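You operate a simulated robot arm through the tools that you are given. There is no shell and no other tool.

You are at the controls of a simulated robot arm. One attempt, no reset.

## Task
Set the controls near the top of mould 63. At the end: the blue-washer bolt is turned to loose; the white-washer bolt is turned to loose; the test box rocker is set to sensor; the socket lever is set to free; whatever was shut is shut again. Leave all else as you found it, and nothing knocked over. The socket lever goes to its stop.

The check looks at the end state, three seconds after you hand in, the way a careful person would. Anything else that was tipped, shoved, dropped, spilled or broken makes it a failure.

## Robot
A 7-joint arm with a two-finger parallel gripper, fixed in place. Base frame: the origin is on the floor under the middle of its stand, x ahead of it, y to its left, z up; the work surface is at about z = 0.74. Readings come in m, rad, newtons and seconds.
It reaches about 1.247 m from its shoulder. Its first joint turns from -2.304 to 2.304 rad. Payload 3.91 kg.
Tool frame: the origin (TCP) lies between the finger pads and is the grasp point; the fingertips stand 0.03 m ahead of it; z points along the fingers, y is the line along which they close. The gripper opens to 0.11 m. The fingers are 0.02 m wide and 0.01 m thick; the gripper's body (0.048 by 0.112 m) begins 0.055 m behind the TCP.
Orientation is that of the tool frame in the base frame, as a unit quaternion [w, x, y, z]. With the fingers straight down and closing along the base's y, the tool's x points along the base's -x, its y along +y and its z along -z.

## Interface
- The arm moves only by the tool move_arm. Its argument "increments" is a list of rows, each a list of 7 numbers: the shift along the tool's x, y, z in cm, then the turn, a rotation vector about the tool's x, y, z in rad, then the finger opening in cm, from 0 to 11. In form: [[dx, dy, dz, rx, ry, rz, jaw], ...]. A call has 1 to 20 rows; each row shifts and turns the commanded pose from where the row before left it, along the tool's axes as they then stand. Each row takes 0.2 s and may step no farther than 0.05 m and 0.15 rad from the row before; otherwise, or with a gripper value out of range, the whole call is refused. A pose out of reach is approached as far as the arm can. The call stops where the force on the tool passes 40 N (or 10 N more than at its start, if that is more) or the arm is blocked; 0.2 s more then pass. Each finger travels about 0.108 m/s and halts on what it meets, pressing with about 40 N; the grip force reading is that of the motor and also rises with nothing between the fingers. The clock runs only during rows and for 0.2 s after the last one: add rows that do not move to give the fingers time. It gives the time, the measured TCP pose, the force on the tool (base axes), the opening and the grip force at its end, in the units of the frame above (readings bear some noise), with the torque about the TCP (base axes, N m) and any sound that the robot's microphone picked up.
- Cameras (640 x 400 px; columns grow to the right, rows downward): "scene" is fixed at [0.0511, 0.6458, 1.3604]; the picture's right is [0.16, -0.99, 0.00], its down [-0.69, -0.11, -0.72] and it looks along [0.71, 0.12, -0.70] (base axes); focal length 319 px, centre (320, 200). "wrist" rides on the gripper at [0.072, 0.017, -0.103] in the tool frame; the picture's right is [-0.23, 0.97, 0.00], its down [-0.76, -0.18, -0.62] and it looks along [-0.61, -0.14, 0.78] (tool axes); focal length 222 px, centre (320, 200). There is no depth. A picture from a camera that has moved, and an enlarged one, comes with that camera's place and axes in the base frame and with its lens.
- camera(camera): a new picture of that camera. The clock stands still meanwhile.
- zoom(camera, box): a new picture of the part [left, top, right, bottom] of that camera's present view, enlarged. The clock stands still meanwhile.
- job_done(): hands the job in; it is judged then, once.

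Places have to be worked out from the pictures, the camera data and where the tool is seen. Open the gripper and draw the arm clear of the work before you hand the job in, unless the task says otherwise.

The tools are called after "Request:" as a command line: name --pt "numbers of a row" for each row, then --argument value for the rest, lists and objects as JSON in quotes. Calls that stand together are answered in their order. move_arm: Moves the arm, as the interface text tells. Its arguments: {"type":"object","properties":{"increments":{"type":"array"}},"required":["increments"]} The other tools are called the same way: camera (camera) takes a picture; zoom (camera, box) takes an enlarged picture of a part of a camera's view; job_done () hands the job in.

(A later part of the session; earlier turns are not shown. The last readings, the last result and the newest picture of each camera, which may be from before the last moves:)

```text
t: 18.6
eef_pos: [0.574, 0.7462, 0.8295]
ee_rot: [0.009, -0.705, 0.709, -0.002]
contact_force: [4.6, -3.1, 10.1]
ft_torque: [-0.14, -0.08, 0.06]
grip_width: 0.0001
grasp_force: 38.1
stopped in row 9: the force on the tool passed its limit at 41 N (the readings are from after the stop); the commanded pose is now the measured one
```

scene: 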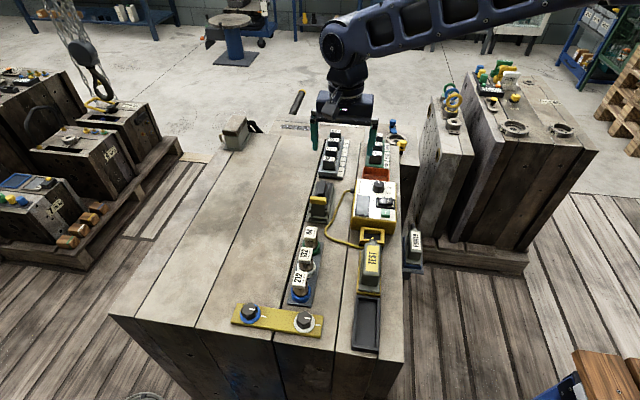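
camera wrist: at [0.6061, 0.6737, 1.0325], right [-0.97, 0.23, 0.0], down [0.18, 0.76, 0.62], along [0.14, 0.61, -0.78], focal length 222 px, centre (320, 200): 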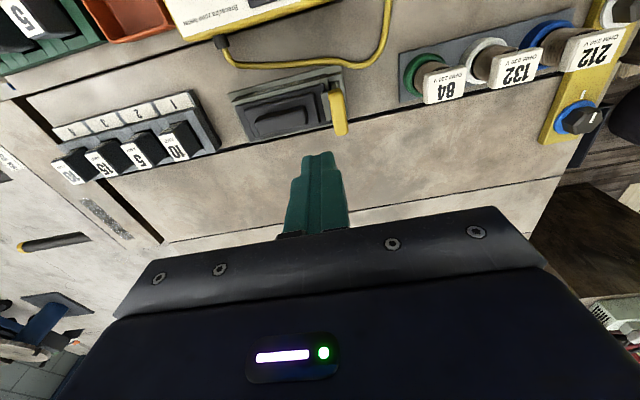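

The same position (x=0.574, z=0.8295) and a sharp force rise confirm the lever is at a hard stop, at about 45° outward. I retreat up and away from it, rotate the wrist back, and open the jaws for the rocker.

Request:
move_arm --pt "0 -0.5 -0.5 0 0 0 0" --pt "0 -0.3 -1.0 0 0 0 0" --pt "0 0 -2.5 0 0 0 0" --pt "0 0 -3.5 0 0 0 0" --pt "0 0 -2.5 0 0 0 0" --pt "0 0 0 0 0 0.1428 2" --pt "0 0 0 0 0 0.1428 4" --pt "0 0 0 0 0 0.1428 6" --pt "0 0 0 0 0 0.1428 8" --pt "0 0 0 0 0 0.1428 10" --pt "0 0 0 0 0 0.1428 11" --pt "0 0 0 0 0 0.1428 11" --pt "0 0 0 0 0 0.1428 11" --pt "0 0 0 0 0 0.1428 11" --pt "0 0 0 0 0 0.1428 11" --pt "0 0 0 0 0 0.1428 11" --pt "0 0 0 0 0 0 11"

Request:
zoom --camera "scene" --box '[280, 170, 360, 250]'

Request:
zoom --camera "wrist" --box '[200, 0, 420, 160]'

```text
t: 22.2
eef_pos: [0.5803, 0.7463, 0.9285]
ee_rot: [0.007, 0.003, 1.0, 0.004]
contact_force: [0.4, -0.2, -0.5]
ft_torque: [0.0, 0.0, -0.02]
grip_width: 0.11
grasp_force: 0.0
```

```text
5.00 times, centred on (320, 210) of scene
camera zoom: at [0.0511, 0.6458, 1.3604], right [0.16, -0.99, 0.0], down [-0.69, -0.11, -0.72], along [0.71, 0.12, -0.7], focal length 1595 px, centre (320, 150)
```

zoom: 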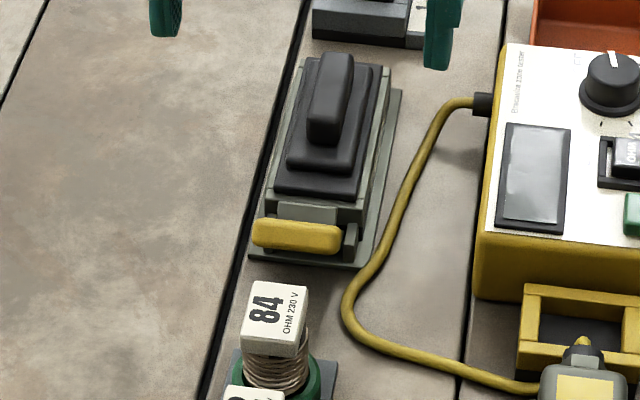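

```text
2.50 times, centred on (310, 80) of wrist
camera zoom: at [0.5069, 0.7617, 1.0301], right [0.23, 0.97, 0.01], down [0.75, -0.19, 0.63], along [0.62, -0.14, -0.78], focal length 555 px, centre (345, 500)
```

zoom: 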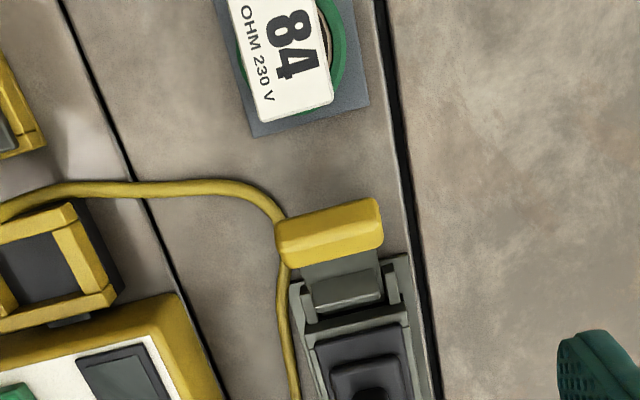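

The lever rests at about 42–45° outward and stays there. Now I move over the test box, with the −y finger above the SENS half (finger target x=0.639, y=0.570), still well above it.

Request:
move_arm --pt "0 0 0 0.008 0.014 -0.006 11" --pt "-1.96 -3.88 1.33 0 0 0 11" --pt "-1.96 -3.88 1.33 0 0 0 11" --pt "-1.96 -3.88 1.33 0 0 0 11" --pt "0 0 0 0 0 0 11"

Request:
zoom --camera "scene" --box '[320, 150, 440, 230]'

Request:
zoom --camera "wrist" --box '[180, 100, 340, 220]'

```text
t: 23.4
eef_pos: [0.6389, 0.628, 0.8861]
ee_rot: [-0.001, 0.0, 1.0, 0.0]
contact_force: [0.1, -0.3, -0.2]
ft_torque: [-0.03, -0.02, 0.0]
grip_width: 0.1099
grasp_force: 0.1
```

```text
5.00 times, centred on (380, 190) of scene
camera zoom: at [0.0511, 0.6458, 1.3604], right [0.16, -0.99, 0.0], down [-0.69, -0.11, -0.72], along [0.71, 0.12, -0.7], focal length 1595 px, centre (20, 250)
```

zoom: 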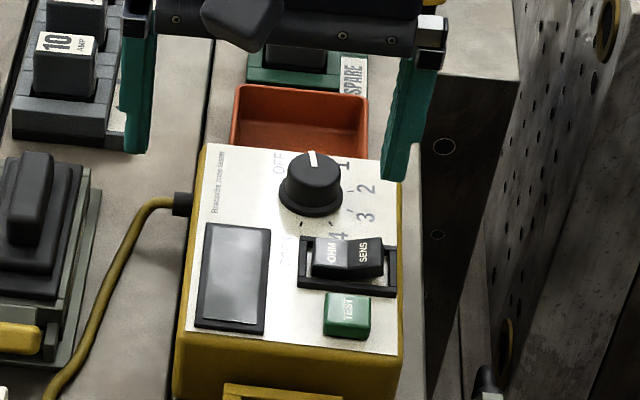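

```text
3.33 times, centred on (260, 160) of wrist
camera zoom: at [0.5666, 0.645, 0.9886], right [0.23, 0.97, 0.0], down [0.76, -0.18, 0.62], along [0.61, -0.14, -0.78], focal length 740 px, centre (520, 333)
```

zoom: 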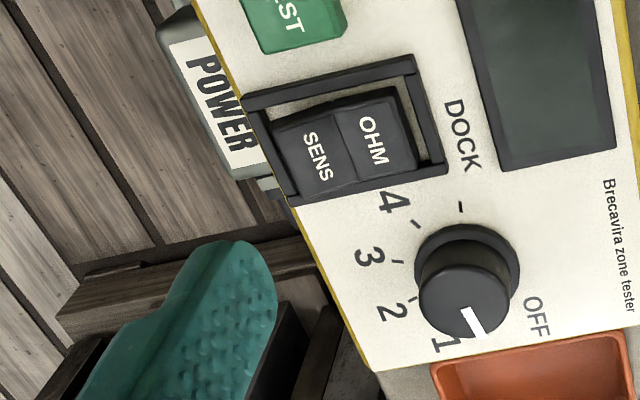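

SENS outer end is at y≈0.566 and the pivot at y≈0.583, x≈0.639. I shift 1.5 mm in +y so the −y finger covers y≈0.5645–0.5745, and descend to about 7 mm above it for a check.

Request:
move_arm --pt "0 0.15 1.3 0 0 0 11" --pt "0 0 1.3 0 0 0 11" --pt "0 0 1.3 0 0 0 11" --pt "0 0 0 0 0 0 11"

Request:
zoom --camera "scene" --box '[340, 170, 420, 230]'

Request:
zoom --camera "wrist" --box '[180, 100, 340, 220]'

```text
t: 24.4
eef_pos: [0.6399, 0.6303, 0.8505]
ee_rot: [-0.001, -0.001, 1.0, 0.001]
contact_force: [0.1, 0.7, 0.9]
ft_torque: [0.01, -0.01, -0.01]
grip_width: 0.1097
grasp_force: 0.0
```

```text
6.67 times, centred on (380, 200) of scene
camera zoom: at [0.0511, 0.6458, 1.3604], right [0.16, -0.99, 0.0], down [-0.69, -0.11, -0.72], along [0.71, 0.12, -0.7], focal length 2126 px, centre (-80, 200)
```

zoom: 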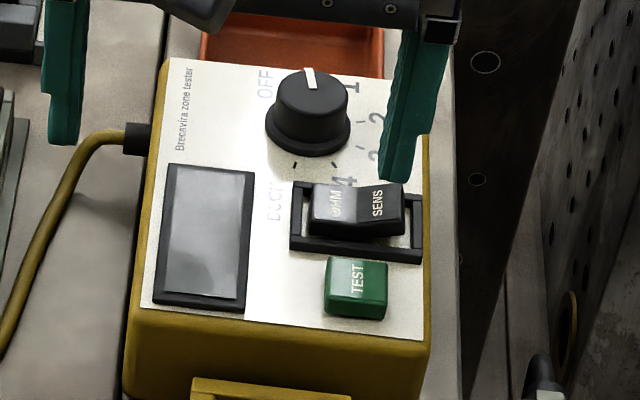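

```text
3.33 times, centred on (260, 160) of wrist
camera zoom: at [0.5667, 0.6474, 0.9521], right [0.23, 0.97, 0.0], down [0.76, -0.18, 0.62], along [0.61, -0.14, -0.78], focal length 740 px, centre (520, 333)
```

zoom: 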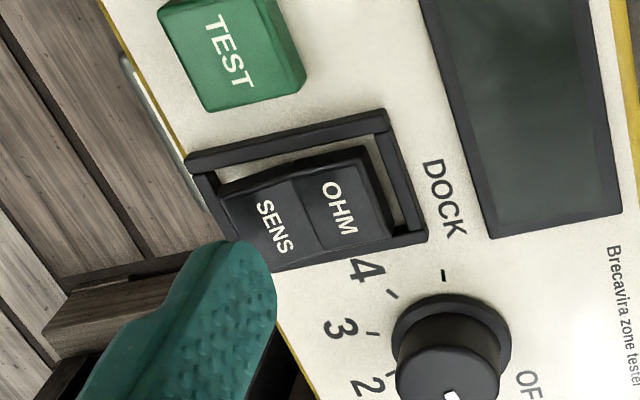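

The −y finger lines up with the outer half of SENS (about 4 mm outside its text centre). I nudge 1.5 mm in +y and press down in small steps, relying on the force stop.

Request:
move_arm --pt "0 0.15 0.5 0 0 0 11" --pt "0 0 0.3 0 0 0 11" --pt "0 0 0.2 0 0 0 11" --pt "0 0 0.2 0 0 0 11" --pt "0 0 0.2 0 0 0 11" --pt "0 0 0.2 0 0 0 11" --pt "0 0 0 0 0 0 11"

Request:
zoom --camera "scene" --box '[340, 170, 420, 230]'

Request:
zoom --camera "wrist" --box '[180, 100, 340, 220]'

```text
t: 26.0
eef_pos: [0.6393, 0.6328, 0.833]
ee_rot: [-0.001, 0.0, 1.0, 0.0]
contact_force: [-0.1, -0.2, -0.1]
ft_torque: [0.02, 0.0, 0.0]
grip_width: 0.1099
grasp_force: 0.0
```

```text
6.67 times, centred on (380, 200) of scene
camera zoom: at [0.0511, 0.6458, 1.3604], right [0.16, -0.99, 0.0], down [-0.69, -0.11, -0.72], along [0.71, 0.12, -0.7], focal length 2126 px, centre (-80, 200)
```

zoom: 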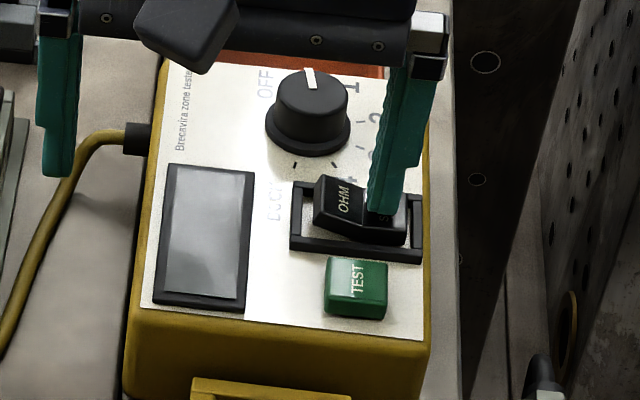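

```text
3.33 times, centred on (260, 160) of wrist
camera zoom: at [0.5669, 0.6489, 0.9354], right [0.23, 0.97, 0.0], down [0.76, -0.18, 0.62], along [0.61, -0.14, -0.78], focal length 740 px, centre (520, 333)
```

zoom: 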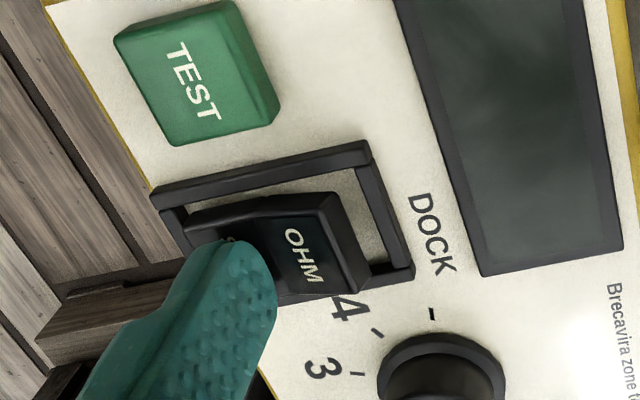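

The rocker has flipped: OHM is now raised under the light, with SENS down under the finger. I press 2 mm more to be sure it has seated, then lift off.

Request:
move_arm --pt "0 0 0.1 0 0 0 11" --pt "0 0 0.1 0 0 0 11" --pt "0 0 0 0 0 0 11"

```text
t: 26.8
eef_pos: [0.6403, 0.633, 0.8321]
ee_rot: [-0.002, 0.0, 1.0, 0.001]
contact_force: [0.7, -0.6, 0.7]
ft_torque: [0.01, 0.0, 0.0]
grip_width: 0.11
grasp_force: 0.1
```

Force stays near zero, so I lift off and check the rocker's rest state.

Request:
move_arm --pt "0 0 -1.0 0 0 0 11" --pt "0 0 -2.5 0 0 0 11" --pt "0 0 -2.5 0 0 0 11" --pt "0 0 0 0 0 0 11"

Request:
zoom --camera "scene" --box '[365, 190, 405, 220]'

Request:
zoom --camera "wrist" --box '[200, 80, 320, 170]'

Request:
zoom --camera "scene" --box '[280, 160, 400, 260]'

```text
t: 27.8
eef_pos: [0.639, 0.6321, 0.8903]
ee_rot: [-0.001, -0.001, 1.0, 0.001]
contact_force: [0.0, -0.3, 0.4]
ft_torque: [-0.04, -0.05, 0.02]
grip_width: 0.1098
grasp_force: 0.1
```

```text
13.33 times, centred on (385, 205) of scene
camera zoom: at [0.0511, 0.6458, 1.3604], right [0.16, -0.99, 0.0], down [-0.69, -0.11, -0.72], along [0.71, 0.12, -0.7], focal length 4253 px, centre (-547, 133)
```

zoom: 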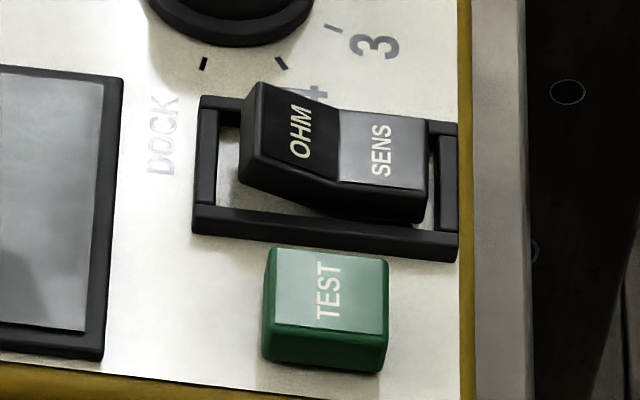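

```text
4.44 times, centred on (260, 125) of wrist
camera zoom: at [0.5674, 0.6486, 0.9921], right [0.23, 0.97, 0.0], down [0.76, -0.18, 0.62], along [0.61, -0.14, -0.78], focal length 987 px, centre (587, 533)
```

zoom: 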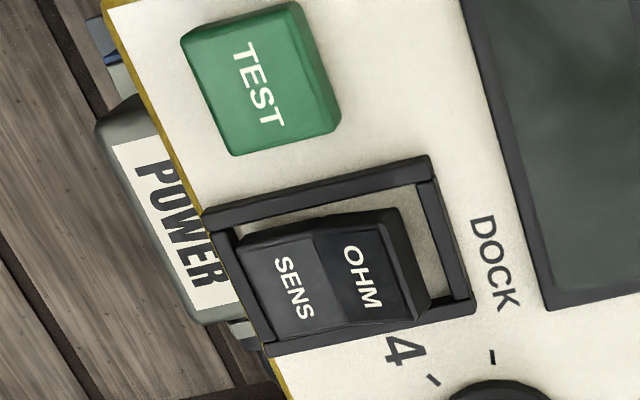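

```text
4.00 times, centred on (340, 210) of scene
camera zoom: at [0.0511, 0.6458, 1.3604], right [0.16, -0.99, 0.0], down [-0.69, -0.11, -0.72], along [0.71, 0.12, -0.7], focal length 1276 px, centre (240, 160)
```

zoom: 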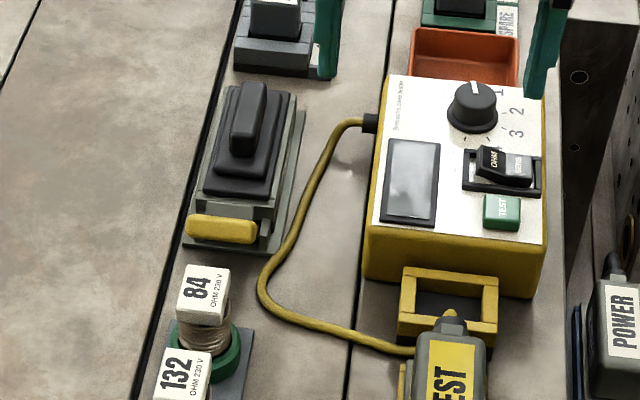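

The rocker now rests with SENS down and OHM raised, and the dial still points to 1. Next I travel over the yellow bar to look straight down at the bolts and see how their hex flats are oriented.

Request:
move_arm --pt "0 0 -3.0 0 0 0 11" --pt "4.06 1.54 -0.14 0 0 0 11" --pt "4.06 1.54 -0.14 0 0 0 11" --pt "4.06 1.54 -0.14 0 0 0 11" --pt "4.06 1.54 -0.14 0 0 0 11" --pt "4.06 1.54 -0.14 0 0 0 11" --pt "4.06 1.54 -0.14 0 0 0 11" --pt "4.06 1.54 -0.14 0 0 0 11" --pt "0 0 0 0 0 0 11"

Request:
camera --camera "wrist"

Request:
zoom --camera "wrist" --box '[240, 10, 440, 130]'

```text
t: 29.8
eef_pos: [0.3545, 0.7399, 0.9304]
ee_rot: [-0.001, 0.0, 1.0, 0.002]
contact_force: [0.0, 0.0, 0.6]
ft_torque: [-0.01, 0.03, -0.02]
grip_width: 0.1098
grasp_force: 0.0
```

```text
taken
camera wrist: at [0.2834, 0.7572, 1.0321], right [0.23, 0.97, 0.0], down [0.76, -0.18, 0.62], along [0.61, -0.14, -0.78], focal length 222 px, centre (320, 200)
```

wrist: 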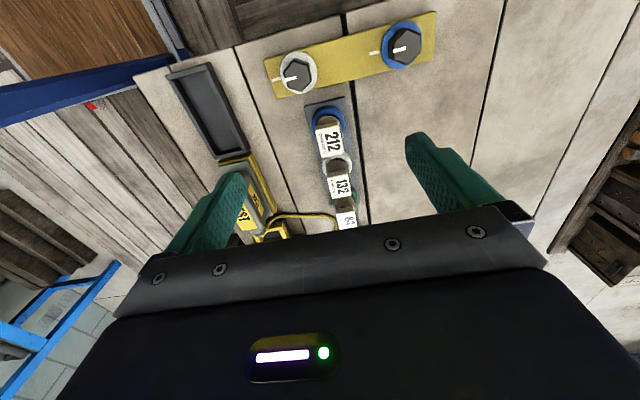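

```text
3.20 times, centred on (340, 70) of wrist
camera zoom: at [0.2834, 0.7572, 1.0321], right [0.23, 0.97, 0.0], down [0.76, -0.18, 0.62], along [0.61, -0.14, -0.78], focal length 711 px, centre (256, 616)
```

zoom: 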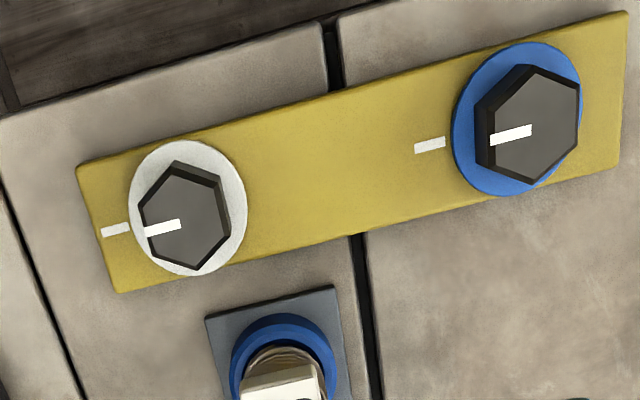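

I zoom tightly on each bolt to read the hex orientation and centre.

Request:
zoom --camera "wrist" --box '[270, 45, 330, 105]'

Request:
zoom --camera "wrist" --box '[370, 15, 430, 75]'

Request:
zoom --camera "scene" --box '[280, 300, 330, 340]'

Request:
zoom --camera "scene" --box '[225, 290, 275, 330]'

```text
6.67 times, centred on (300, 75) of wrist
camera zoom: at [0.2834, 0.7572, 1.0321], right [0.23, 0.97, 0.0], down [0.76, -0.18, 0.62], along [0.61, -0.14, -0.78], focal length 1481 px, centre (453, 1033)
```

zoom: 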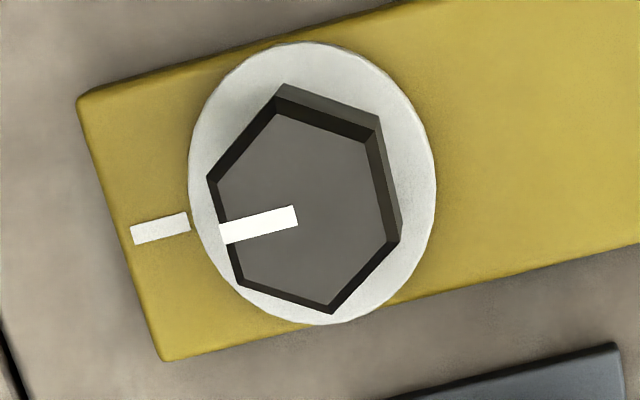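

```text
6.67 times, centred on (400, 45) of wrist
camera zoom: at [0.2834, 0.7572, 1.0321], right [0.23, 0.97, 0.0], down [0.76, -0.18, 0.62], along [0.61, -0.14, -0.78], focal length 1481 px, centre (-213, 1233)
```

zoom: 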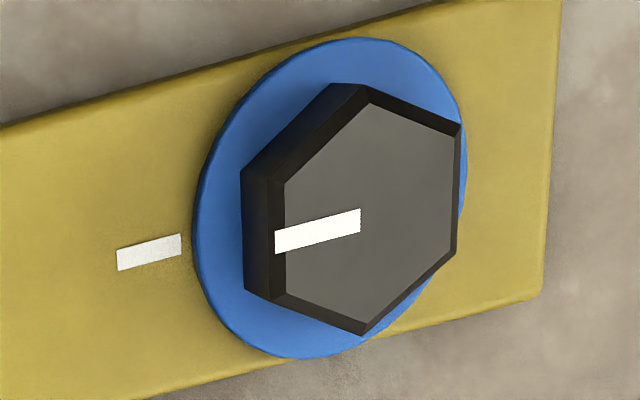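

```text
10.00 times, centred on (305, 320) of scene
camera zoom: at [0.0511, 0.6458, 1.3604], right [0.16, -0.99, 0.0], down [-0.69, -0.11, -0.72], along [0.71, 0.12, -0.7], focal length 3190 px, centre (470, -1000)
```

zoom: 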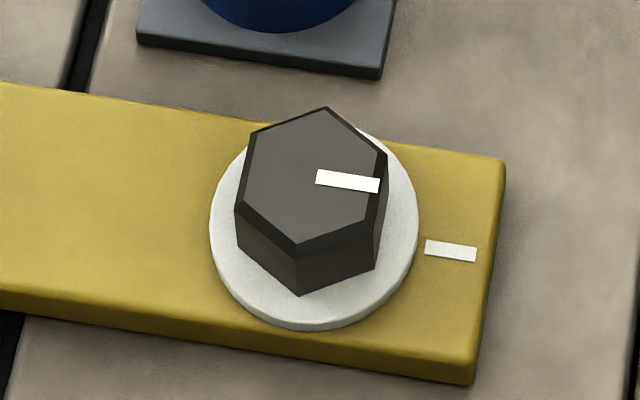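

```text
10.00 times, centred on (250, 310) of scene
camera zoom: at [0.0511, 0.6458, 1.3604], right [0.16, -0.99, 0.0], down [-0.69, -0.11, -0.72], along [0.71, 0.12, -0.7], focal length 3190 px, centre (1020, -900)
```

zoom: 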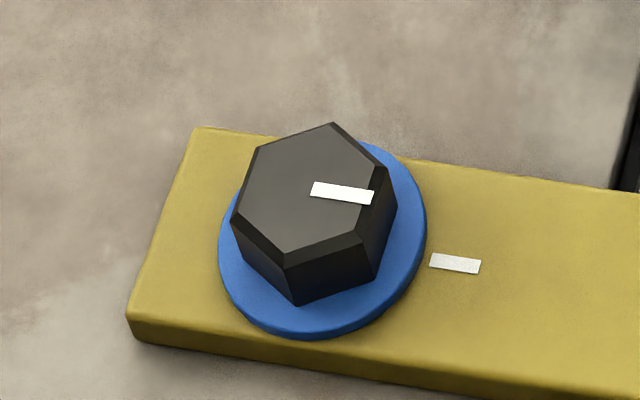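

Both pointers sit over the −y flat of the hex, so the flats face ±y and closing along y fits. I put the heads at about (0.3205, 0.725) and (0.321, 0.833), with tops near z≈0.775 and washers near 0.758; I move above the white bolt with the jaws at 5 cm.

Request:
move_arm --pt "1.7 -0.75 0 0 0 0 8" --pt "1.7 -0.74 0 0 0 0 5" --pt "0 0 3.5 0 0 0 5" --pt "0 0 3.0 0 0 0 5" --pt "0 0 2.5 0 0 0 5" --pt "0 0 0 0 0 0 5"

Request:
camera --camera "wrist"

Request:
zoom --camera "wrist" --box '[240, 80, 400, 200]'

Request:
zoom --camera "scene" --box '[230, 260, 350, 340]'

```text
t: 31.2
eef_pos: [0.3211, 0.7266, 0.841]
ee_rot: [-0.001, 0.001, 1.0, 0.001]
contact_force: [-0.3, 0.5, 0.5]
ft_torque: [-0.01, 0.0, 0.01]
grip_width: 0.0502
grasp_force: 0.0
```

```text
taken
camera wrist: at [0.2487, 0.7432, 0.944], right [0.23, 0.97, 0.0], down [0.76, -0.18, 0.62], along [0.61, -0.14, -0.78], focal length 222 px, centre (320, 200)
```

wrist: 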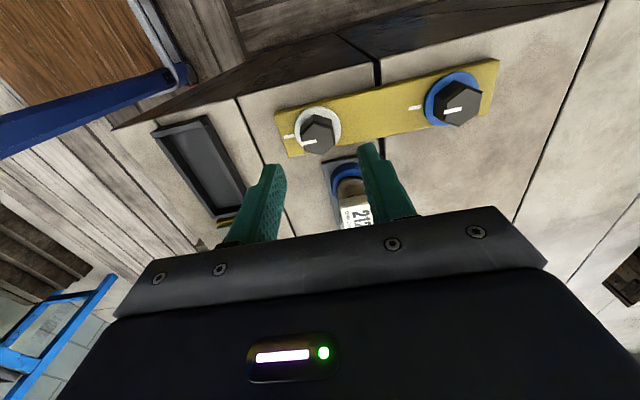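

```text
3.33 times, centred on (320, 140) of wrist
camera zoom: at [0.2487, 0.7432, 0.944], right [0.23, 0.97, 0.0], down [0.76, -0.18, 0.62], along [0.61, -0.14, -0.78], focal length 740 px, centre (320, 400)
```

zoom: 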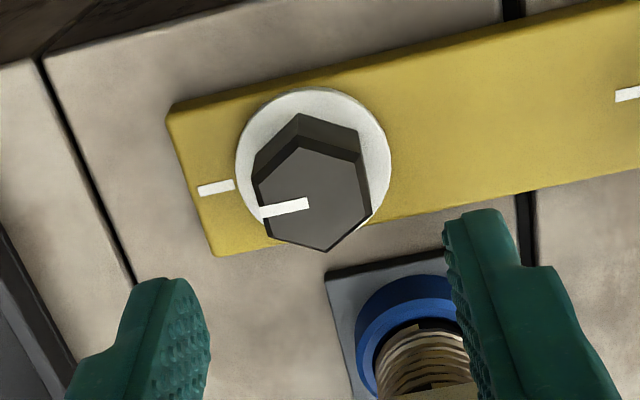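

```text
5.00 times, centred on (290, 300) of scene
camera zoom: at [0.0511, 0.6458, 1.3604], right [0.16, -0.99, 0.0], down [-0.69, -0.11, -0.72], along [0.71, 0.12, -0.7], focal length 1595 px, centre (470, -300)
```

zoom: 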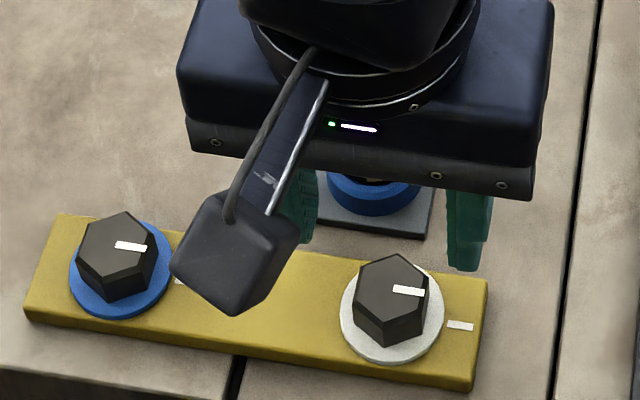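

The white head's centre checks out at (0.320, 0.7255), and the TCP is within 1 mm of it. I descend so the fingertips come to just above the washer.

Request:
move_arm --pt "0.1 -0.1 1.5 0 0 0 5" --pt "0 0 1.5 0 0 0 5" --pt "0 0 0.9 0 0 0 5" --pt "0 0 0.6 0 0 0 5" --pt "0 0 0 0 0 0 5"

Request:
zoom --camera "wrist" --box '[240, 100, 400, 220]'

Request:
zoom --camera "scene" --box '[250, 280, 350, 350]'

```text
t: 32.4
eef_pos: [0.3182, 0.7247, 0.7968]
ee_rot: [-0.001, -0.001, 1.0, 0.002]
contact_force: [0.7, 0.1, -0.2]
ft_torque: [-0.02, 0.0, 0.04]
grip_width: 0.0498
grasp_force: 0.1
```

```text
3.33 times, centred on (320, 160) of wrist
camera zoom: at [0.247, 0.7411, 0.8995], right [0.23, 0.97, 0.0], down [0.76, -0.18, 0.62], along [0.61, -0.14, -0.78], focal length 740 px, centre (320, 333)
```

zoom: 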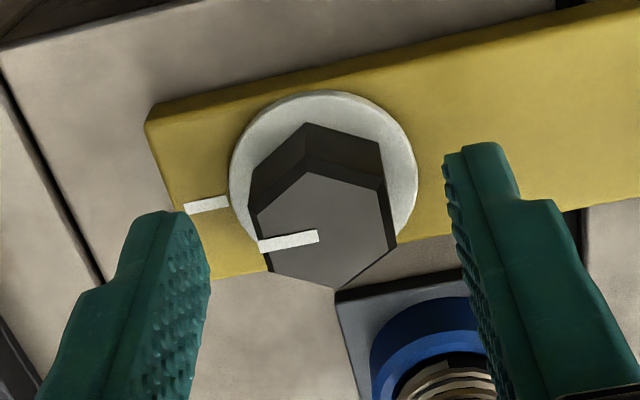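

```text
5.71 times, centred on (300, 315) of scene
camera zoom: at [0.0511, 0.6458, 1.3604], right [0.16, -0.99, 0.0], down [-0.69, -0.11, -0.72], along [0.71, 0.12, -0.7], focal length 1823 px, centre (434, -457)
```

zoom: 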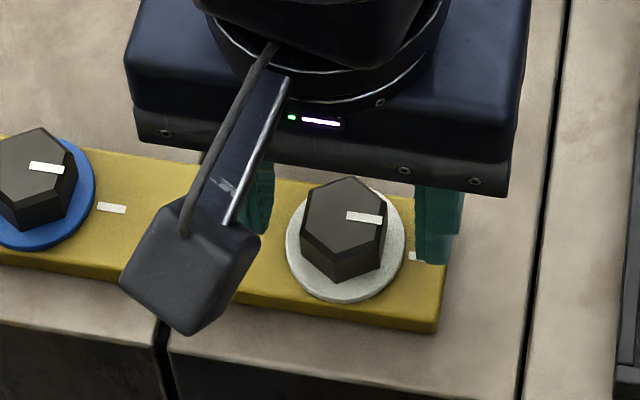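

The fingers straddle the head with the flats facing them, tips at z≈0.767. I lower 3 mm more and close on the head.

Request:
move_arm --pt "-0.1 0 0.3 0 0 0 5" --pt "0 0 0 0 0 0 3.5" --pt "0 0 0 0 0 0 1.5" --pt "0 0 0 0 0 0 1.5" --pt "0 0 0 0 0 0 1.5"

Request:
zoom --camera "wrist" --box '[240, 100, 400, 220]'

```text
t: 33.6
eef_pos: [0.321, 0.7248, 0.7941]
ee_rot: [-0.001, 0.001, 1.0, 0.001]
contact_force: [2.9, 22.0, -2.9]
ft_torque: [0.37, -0.11, -0.04]
grip_width: 0.0272
grasp_force: 45.3
```

```text
3.33 times, centred on (320, 160) of wrist
camera zoom: at [0.2485, 0.7415, 0.8967], right [0.23, 0.97, 0.0], down [0.76, -0.18, 0.62], along [0.61, -0.14, -0.78], focal length 740 px, centre (320, 333)
```

zoom: 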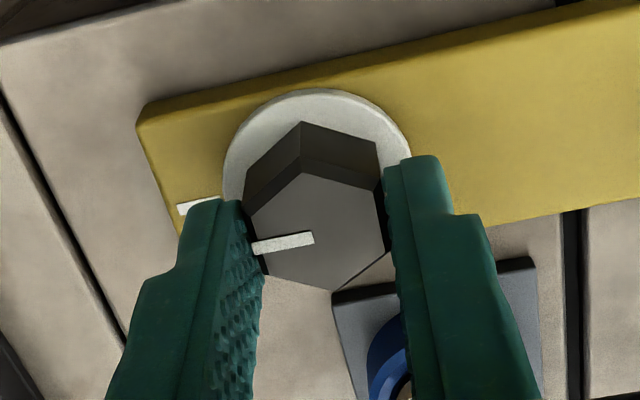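

The jaws hold the head at 27 mm with a 22 N sideways reaction in +y, meaning the bolt centre lies slightly toward +y of the gripper. I shift +y by 1.5 mm to balance it.

Request:
move_arm --pt "0 0.1 0 0 0 0 1.5" --pt "0 0.05 0 0 0 0 1.5" --pt "0 0 0 0 0 0 1.5"

```text
t: 34.4
eef_pos: [0.3217, 0.7244, 0.7934]
ee_rot: [0.0, 0.0, 1.0, 0.0]
contact_force: [2.4, -2.3, 5.6]
ft_torque: [0.16, -0.09, -0.01]
grip_width: 0.0268
grasp_force: 44.6
```

The side load is balanced now. I turn counter-clockwise (negative about the tool's z) by 0.3 rad and read the torque.

Request:
move_arm --pt "0 0 0 0 0 -0.1 1.5" --pt "0 0 0 0 0 -0.1 1.5" --pt "0 0 0 0 0 -0.1 1.5" --pt "0 0 0 0 0 0 1.5"

Request:
zoom --camera "wrist" --box '[240, 100, 400, 220]'

Request:
zoom --camera "scene" --box '[250, 280, 350, 350]'

```text
t: 35.4
eef_pos: [0.3217, 0.7259, 0.7952]
ee_rot: [-0.001, -0.151, 0.989, 0.0]
contact_force: [0.5, 0.3, 2.4]
ft_torque: [-0.26, 0.05, -0.01]
grip_width: 0.0269
grasp_force: 45.0
```

```text
3.33 times, centred on (320, 160) of wrist
camera zoom: at [0.2467, 0.7198, 0.8967], right [-0.07, 1.0, 0.0], down [0.78, 0.06, 0.62], along [0.62, 0.05, -0.78], focal length 740 px, centre (320, 333)
```

zoom: 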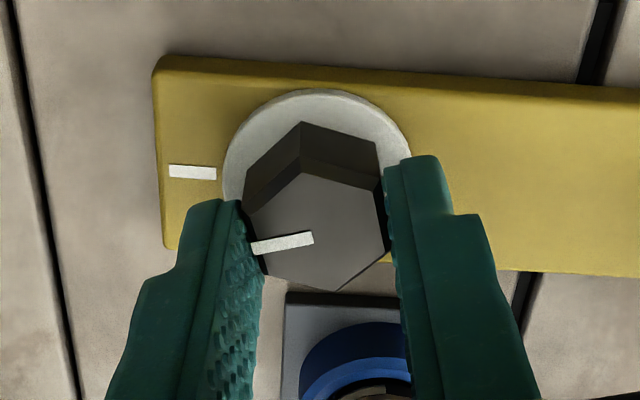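

```text
5.71 times, centred on (300, 315) of scene
camera zoom: at [0.0511, 0.6458, 1.3604], right [0.16, -0.99, 0.0], down [-0.69, -0.11, -0.72], along [0.71, 0.12, -0.7], focal length 1823 px, centre (434, -457)
```

zoom: 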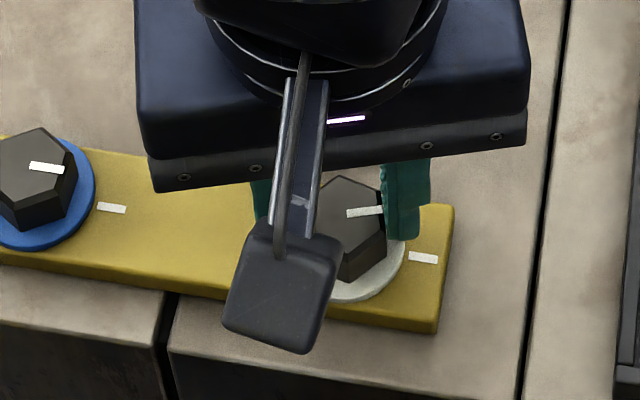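

The bolt turns with the gripper at very little torque. I continue counter-clockwise to about 0.9 rad, watching for a stop.

Request:
move_arm --pt "0 0 0 0 0 -0.1 1.5" --pt "0 0 0 0 0 -0.1 1.5" --pt "0 0 0 0 0 -0.1 1.5" --pt "0 0 0 0 0 -0.1 1.5" --pt "0 0 0 0 0 -0.1 1.5" --pt "0 0 0 0 0 -0.1 1.5" --pt "0 0 0 0 0 0 1.5"

```text
t: 37.0
eef_pos: [0.32, 0.7242, 0.7946]
ee_rot: [0.0, -0.436, 0.9, 0.001]
contact_force: [-0.4, 3.4, 11.3]
ft_torque: [-0.04, -0.22, -0.01]
grip_width: 0.0272
grasp_force: 45.1
```

At 0.9 rad it still turns freely, with slight upward load. I continue to about a quarter turn.

Request:
move_arm --pt "0 0 0 0 0 -0.1 1.5" --pt "0 0 0 0 0 -0.1 1.5" --pt "0 0 0 0 0 -0.1 1.5" --pt "0 0 0 0 0 -0.1 1.5" --pt "0 0 0 0 0 -0.1 1.5" --pt "0 0 0 0 0 -0.1 1.5" --pt "0 0 0 0 0 -0.07 1.5" --pt "0 0 0 0 0 0 1.5"

Request:
zoom --camera "wrist" --box '[240, 100, 400, 220]'

Request:
zoom --camera "scene" --box '[250, 280, 350, 350]'

```text
t: 38.8
eef_pos: [0.3207, 0.7259, 0.7957]
ee_rot: [-0.001, 0.707, -0.707, -0.001]
contact_force: [-13.7, -3.1, 24.6]
ft_torque: [-0.34, 0.23, -0.03]
grip_width: 0.0274
grasp_force: 45.4
```

```text
3.33 times, centred on (320, 160) of wrist
camera zoom: at [0.3035, 0.653, 0.8972], right [-0.97, 0.23, 0.0], down [0.18, 0.76, 0.62], along [0.14, 0.61, -0.78], focal length 740 px, centre (320, 333)
```

zoom: 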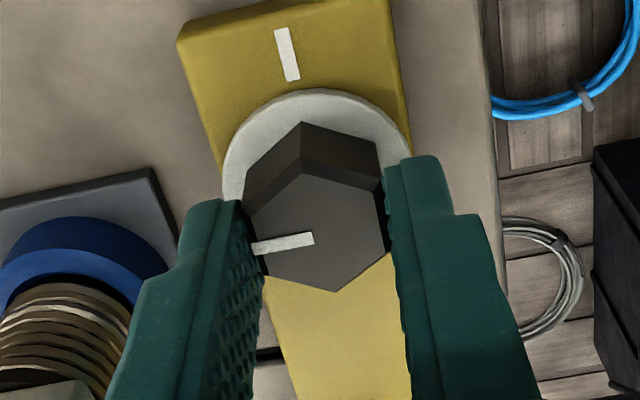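

```text
5.71 times, centred on (300, 315) of scene
camera zoom: at [0.0511, 0.6458, 1.3604], right [0.16, -0.99, 0.0], down [-0.69, -0.11, -0.72], along [0.71, 0.12, -0.7], focal length 1823 px, centre (434, -457)
```

zoom: 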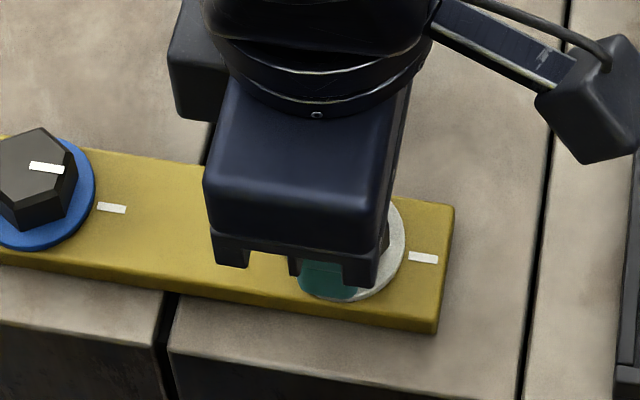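

The pointer is now a quarter turn counter-clockwise from its mark, with some push on the tool (−14 N x, +25 N z). I relieve that by shifting 1 mm toward −x and 1 mm up, then read again.

Request:
move_arm --pt "0 0.08 -0.1 0 0 0 1.5" --pt "0 0 0 0 0 0 1.5"

```text
t: 39.4
eef_pos: [0.3204, 0.7252, 0.7959]
ee_rot: [0.001, 0.707, -0.707, -0.002]
contact_force: [-13.6, -0.6, 14.8]
ft_torque: [0.13, 0.15, 0.0]
grip_width: 0.0268
grasp_force: 45.1
```

The vertical push fell to 15 N; I shift another 1 mm toward −x and 0.5 mm up, then try turning slightly farther to feel for a stop.

Request:
move_arm --pt "0 0.1 -0.1 0 0 0 1.5" --pt "0 0 0 0 0 0 1.5"

Request:
move_arm --pt "0 0 0 0 0 -0.1 1.5" --pt "0 0 0 0 0 -0.1 1.5" --pt "0 0 0 0 0 0 1.5"

Request:
zoom --camera "wrist" --box '[240, 100, 400, 220]'

```text
t: 40.0
eef_pos: [0.3198, 0.7247, 0.7957]
ee_rot: [-0.001, 0.707, -0.707, -0.001]
contact_force: [-1.2, 14.7, -2.4]
ft_torque: [0.69, -0.26, 0.03]
grip_width: 0.0274
grasp_force: 45.1
```

```text
t: 40.8
eef_pos: [0.3203, 0.7256, 0.7957]
ee_rot: [-0.001, 0.774, -0.633, -0.001]
contact_force: [8.6, 11.4, -2.6]
ft_torque: [0.43, -0.45, 0.02]
grip_width: 0.0269
grasp_force: 45.4
```

```text
3.33 times, centred on (320, 160) of wrist
camera zoom: at [0.3177, 0.6511, 0.8981], right [-1.0, 0.03, 0.0], down [0.02, 0.78, 0.62], along [0.02, 0.62, -0.78], focal length 740 px, centre (320, 333)
```

zoom: 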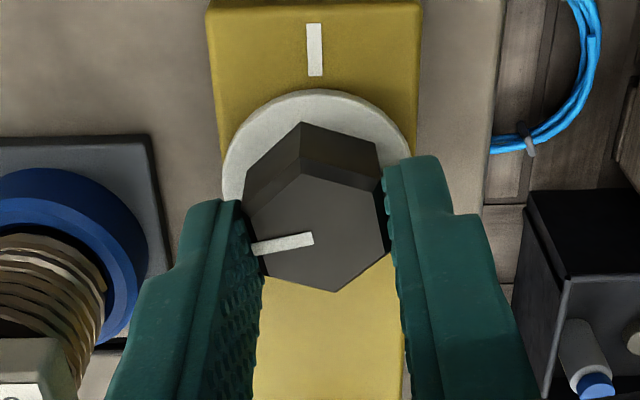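

The head keeps turning with the fingers at negligible torque, with no stop at 101°. I continue counter-clockwise in small steps to feel for the end of its travel.

Request:
move_arm --pt "0 0 0 0 0 -0.1 1.5" --pt "0 0 0 0 0 -0.1 1.5" --pt "0 0 0 0 0 -0.1 1.5" --pt "0 0 0 0 0 -0.1 1.5" --pt "0 0 0 0 0 0 1.5"

Request:
zoom --camera "wrist" --box '[240, 100, 400, 220]'

```text
t: 42.0
eef_pos: [0.3194, 0.7249, 0.796]
ee_rot: [0.0, 0.885, -0.466, -0.002]
contact_force: [10.8, 1.1, 0.3]
ft_torque: [-0.04, -0.62, 0.0]
grip_width: 0.0271
grasp_force: 45.2
```

```text
3.33 times, centred on (320, 160) of wrist
camera zoom: at [0.3468, 0.6561, 0.8984], right [-0.93, -0.36, 0.0], down [-0.28, 0.73, 0.62], along [-0.23, 0.58, -0.78], focal length 740 px, centre (320, 333)
```

zoom: 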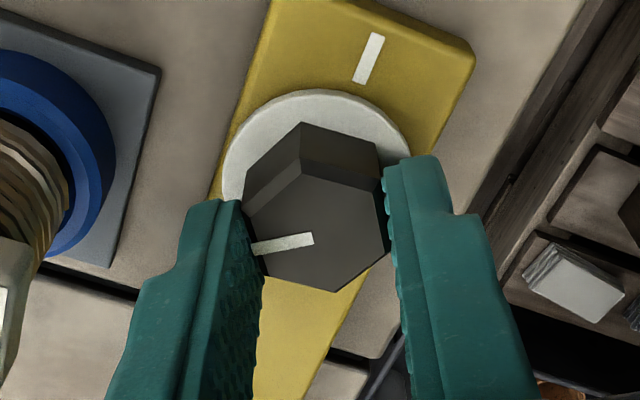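

At about 125° the bolt still turns freely. I keep turning toward a half turn, watching for any torque.

Request:
move_arm --pt "0 0 0 0 0 -0.1 1.5" --pt "0 0 0 0 0 -0.1 1.5" --pt "0 0 0 0 0 -0.1 1.5" --pt "0 0 0 0 0 -0.1 1.5" --pt "0 0 0 0 0 -0.1 1.5" --pt "0 0 0 0 0 0 1.5"

Request:
zoom --camera "wrist" --box '[240, 100, 400, 220]'

```text
t: 43.4
eef_pos: [0.3182, 0.7252, 0.7962]
ee_rot: [0.0, 0.973, -0.233, 0.0]
contact_force: [15.9, -4.9, 4.1]
ft_torque: [-0.45, -0.6, -0.02]
grip_width: 0.0268
grasp_force: 44.9
```

```text
3.33 times, centred on (320, 160) of wrist
camera zoom: at [0.3764, 0.6774, 0.8987], right [-0.64, -0.77, 0.0], down [-0.6, 0.5, 0.62], along [-0.48, 0.4, -0.78], focal length 740 px, centre (320, 333)
```

zoom: 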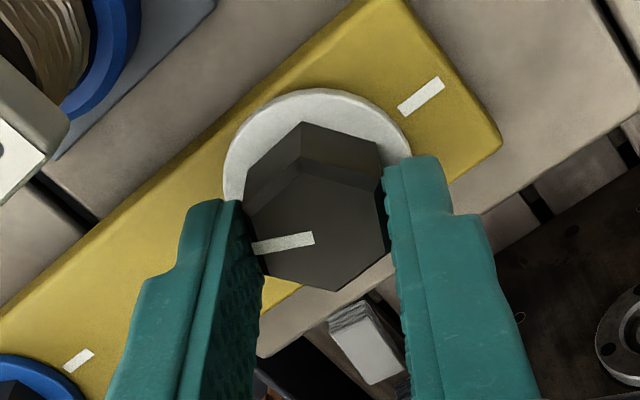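

At 153° there is still no stop. I continue to a half turn and slightly beyond, gently probing.

Request:
move_arm --pt "0 0 0 0 0 -0.1 1.5" --pt "0 0 0 0 0 -0.1 1.5" --pt "0 0 0 0 0 -0.1 1.5" --pt "0 0 0 0 0 -0.1 1.5" --pt "0 0 0 0 0 -0.07 1.5" --pt "0 0 0 0 0 0 1.5"

Request:
zoom --camera "wrist" --box '[240, 100, 400, 220]'

```text
t: 44.8
eef_pos: [0.3188, 0.7245, 0.7965]
ee_rot: [0.0, 1.0, 0.0, -0.001]
contact_force: [11.5, -20.1, 18.2]
ft_torque: [-0.75, -0.46, -0.07]
grip_width: 0.0273
grasp_force: 45.1
```

```text
3.33 times, centred on (320, 160) of wrist
camera zoom: at [0.3918, 0.708, 0.8988], right [-0.23, -0.97, 0.0], down [-0.76, 0.18, 0.62], along [-0.61, 0.14, -0.78], focal length 740 px, centre (320, 333)
```

zoom: 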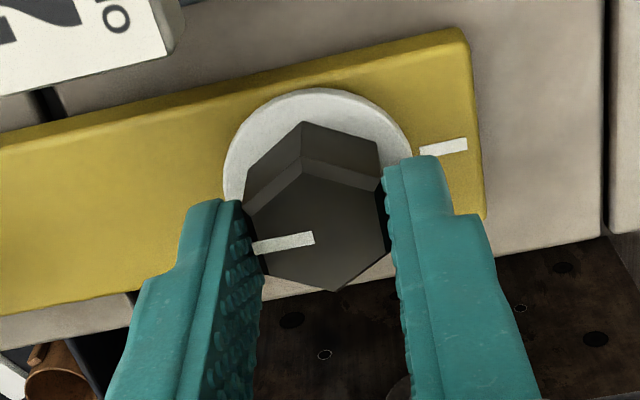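

It is now exactly half a turn from its mark with hardly any torque (−0.07 N m). I relieve the side load and probe a little more to see whether a stop lies just beyond.

Request:
move_arm --pt "0.05 0.1 -0.1 0 0 0 1.5" --pt "0 0 0 0 0 0 1.5"

Request:
move_arm --pt "0 0 0 0 0 -0.1 1.5" --pt "0 0 0 0 0 -0.1 1.5" --pt "0 0 0 0 0 0 1.5"

Request:
zoom --camera "wrist" --box '[240, 100, 400, 220]'

```text
t: 45.4
eef_pos: [0.3194, 0.7242, 0.7977]
ee_rot: [-0.001, 1.0, -0.001, -0.002]
contact_force: [7.4, 0.6, 0.6]
ft_torque: [-0.16, -0.16, -0.02]
grip_width: 0.0269
grasp_force: 45.0
```

```text
t: 46.2
eef_pos: [0.3193, 0.7245, 0.7979]
ee_rot: [0.0, 0.995, 0.1, 0.0]
contact_force: [6.3, 1.3, 5.5]
ft_torque: [-0.21, -0.33, -0.02]
grip_width: 0.0274
grasp_force: 45.0
```

```text
3.33 times, centred on (320, 160) of wrist
camera zoom: at [0.3937, 0.7225, 0.8992], right [-0.03, -1.0, 0.0], down [-0.78, 0.02, 0.62], along [-0.62, 0.02, -0.78], focal length 740 px, centre (320, 333)
```

zoom: 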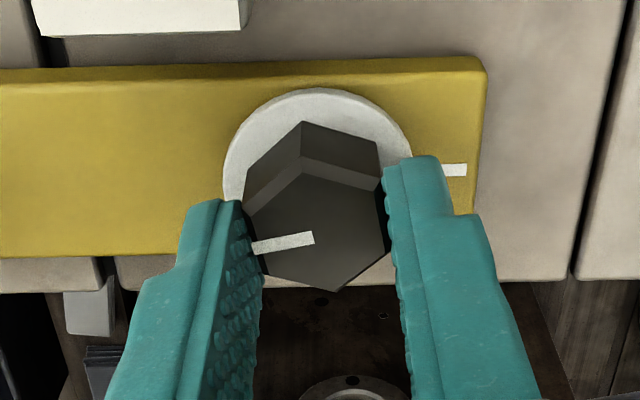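

It still turns freely at 191°, and the head and washer seem to rise together slightly as it unscrews. I continue in steps with a slight lift to follow the thread, feeling for a stop.

Request:
move_arm --pt "0 0 -0.02 0 0 -0.1 1.5" --pt "0 0 -0.02 0 0 -0.1 1.5" --pt "0 0 -0.02 0 0 -0.1 1.5" --pt "0 0 -0.02 0 0 -0.1 1.5" --pt "0 0 -0.02 0 0 -0.1 1.5" --pt "0 0 0 0 0 0 1.5"

Request:
zoom --camera "wrist" --box '[240, 100, 400, 220]'

Request:
zoom --camera "scene" --box '[250, 280, 350, 350]'

```text
t: 47.6
eef_pos: [0.3197, 0.7242, 0.798]
ee_rot: [0.0, 0.939, 0.344, -0.001]
contact_force: [0.5, -8.1, -0.7]
ft_torque: [-0.4, -0.24, -0.02]
grip_width: 0.0268
grasp_force: 45.3
```

```text
3.33 times, centred on (320, 160) of wrist
camera zoom: at [0.3858, 0.7582, 0.9001], right [0.45, -0.89, 0.0], down [-0.7, -0.36, 0.62], along [-0.56, -0.28, -0.78], focal length 740 px, centre (320, 333)
```

zoom: 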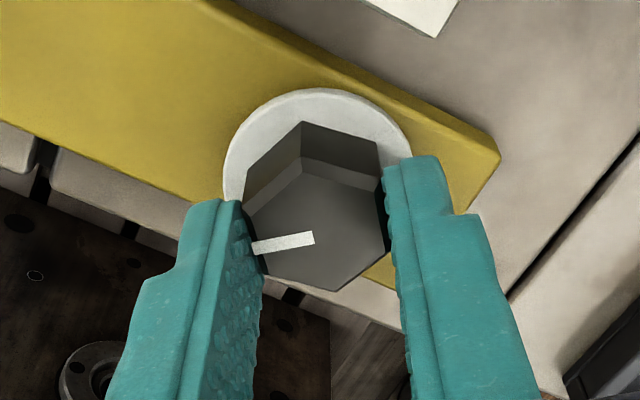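

```text
5.71 times, centred on (300, 315) of scene
camera zoom: at [0.0511, 0.6458, 1.3604], right [0.16, -0.99, 0.0], down [-0.69, -0.11, -0.72], along [0.71, 0.12, -0.7], focal length 1823 px, centre (434, -457)
```

zoom: 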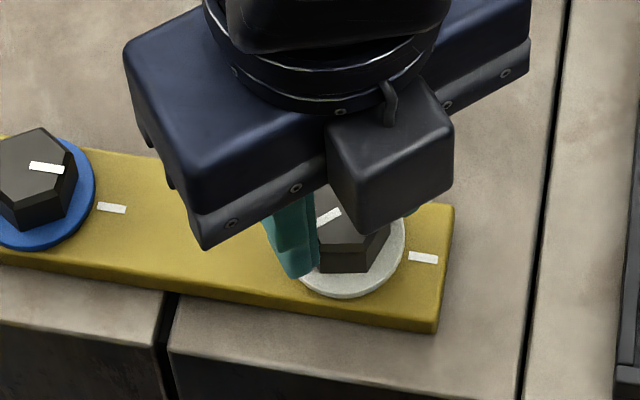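

At about 220° the bolt, with its washer, has risen some 4 mm and there is still no stop. I continue following the thread to see whether it ends in a stop.

Request:
move_arm --pt "0 0 -0.012 0 0 -0.1 1.5" --pt "0 0 -0.012 0 0 -0.1 1.5" --pt "0 0 -0.012 0 0 -0.1 1.5" --pt "0 0 -0.012 0 0 -0.1 1.5" --pt "0 0 -0.012 0 0 -0.1 1.5" --pt "0 0 0 0 0 0 1.5"

Request:
zoom --camera "wrist" --box '[240, 100, 400, 220]'

```text
t: 49.0
eef_pos: [0.3197, 0.7239, 0.7987]
ee_rot: [0.0, 0.825, 0.565, 0.0]
contact_force: [0.3, -21.2, -3.5]
ft_torque: [-0.73, -0.18, -0.02]
grip_width: 0.0272
grasp_force: 45.3
```

```text
3.33 times, centred on (320, 160) of wrist
camera zoom: at [0.3618, 0.7856, 0.9008], right [0.83, -0.56, 0.0], down [-0.44, -0.65, 0.62], along [-0.35, -0.51, -0.78], focal length 740 px, centre (320, 333)
```

zoom: 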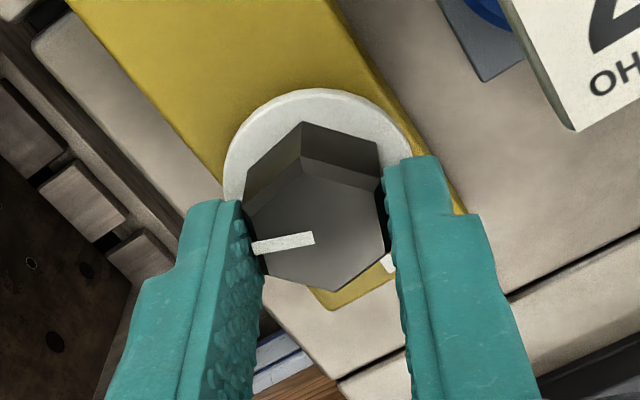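

At about 249° still no stop; I relieve the side load (1 mm toward −y) and continue.

Request:
move_arm --pt "-0.09 0.036 0 0 0 0 1.5" --pt "0 0 -0.012 0 0 -0.1 1.5" --pt "0 0 -0.012 0 0 -0.1 1.5" --pt "0 0 -0.012 0 0 -0.1 1.5" --pt "0 0 -0.012 0 0 -0.1 1.5" --pt "0 0 -0.012 0 0 -0.1 1.5" --pt "0 0 0 0 0 0 1.5"

Request:
zoom --camera "wrist" --box '[240, 100, 400, 220]'

```text
t: 50.6
eef_pos: [0.321, 0.724, 0.7988]
ee_rot: [-0.002, 0.66, 0.752, 0.0]
contact_force: [12.8, 0.1, -2.9]
ft_torque: [0.15, -0.29, -0.4]
grip_width: 0.0274
grasp_force: 44.5
```

```text
3.33 times, centred on (320, 160) of wrist
camera zoom: at [0.3277, 0.7979, 0.9014], right [0.99, -0.1, 0.0], down [-0.08, -0.78, 0.62], along [-0.06, -0.62, -0.78], focal length 740 px, centre (320, 333)
```

zoom: 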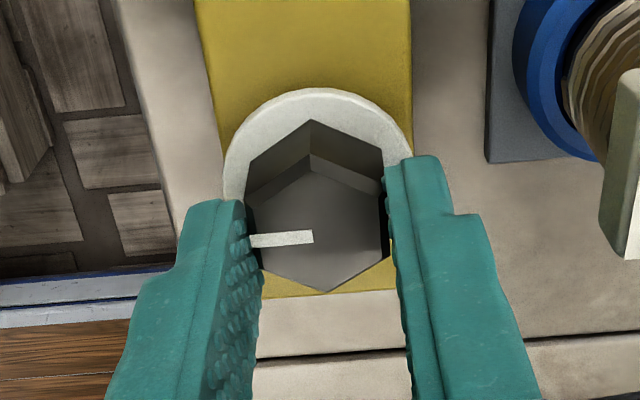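

The torque jumped to −0.4 N m and the head slipped back about 8° in the fingers: the white bolt has met its stop at about 270° (three quarters of a turn), fully loosened. I open the jaws and lift straight off.

Request:
move_arm --pt "0 0 0 0 0 0 3.5" --pt "0 0 0 0 0 0 5" --pt "0 0 0 0 0 0 5" --pt "0 0 -1.5 0 0 0 5" --pt "0 0 -2.5 0 0 0 5" --pt "0 0 -3.5 0 0 0 5" --pt "0 0 -2.0 0 0 0 5" --pt "0 0 0 0 0 0 5"

Request:
zoom --camera "scene" --box '[220, 290, 330, 360]'

Request:
camera --camera "wrist"

```text
t: 52.4
eef_pos: [0.319, 0.7234, 0.8947]
ee_rot: [-0.001, 0.66, 0.752, 0.0]
contact_force: [-0.5, 0.1, -0.2]
ft_torque: [-0.02, 0.01, -0.04]
grip_width: 0.05
grasp_force: 0.0
```

```text
5.71 times, centred on (275, 325) of scene
camera zoom: at [0.0511, 0.6458, 1.3604], right [0.16, -0.99, 0.0], down [-0.69, -0.11, -0.72], along [0.71, 0.12, -0.7], focal length 1823 px, centre (577, -514)
```

zoom: 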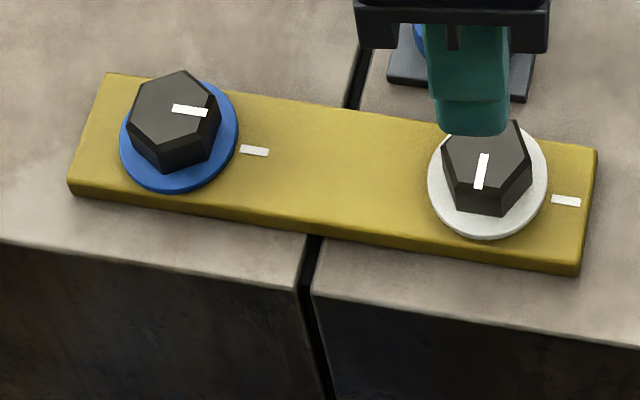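

```text
taken
camera wrist: at [0.3269, 0.7969, 0.9968], right [0.99, -0.1, 0.0], down [-0.08, -0.78, 0.62], along [-0.06, -0.62, -0.78], focal length 222 px, centre (320, 200)
```

wrist: 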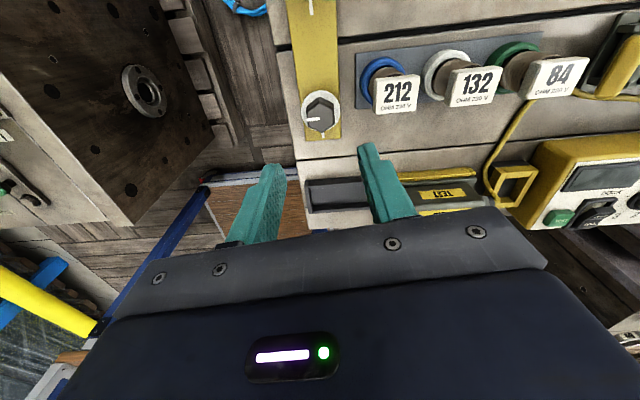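

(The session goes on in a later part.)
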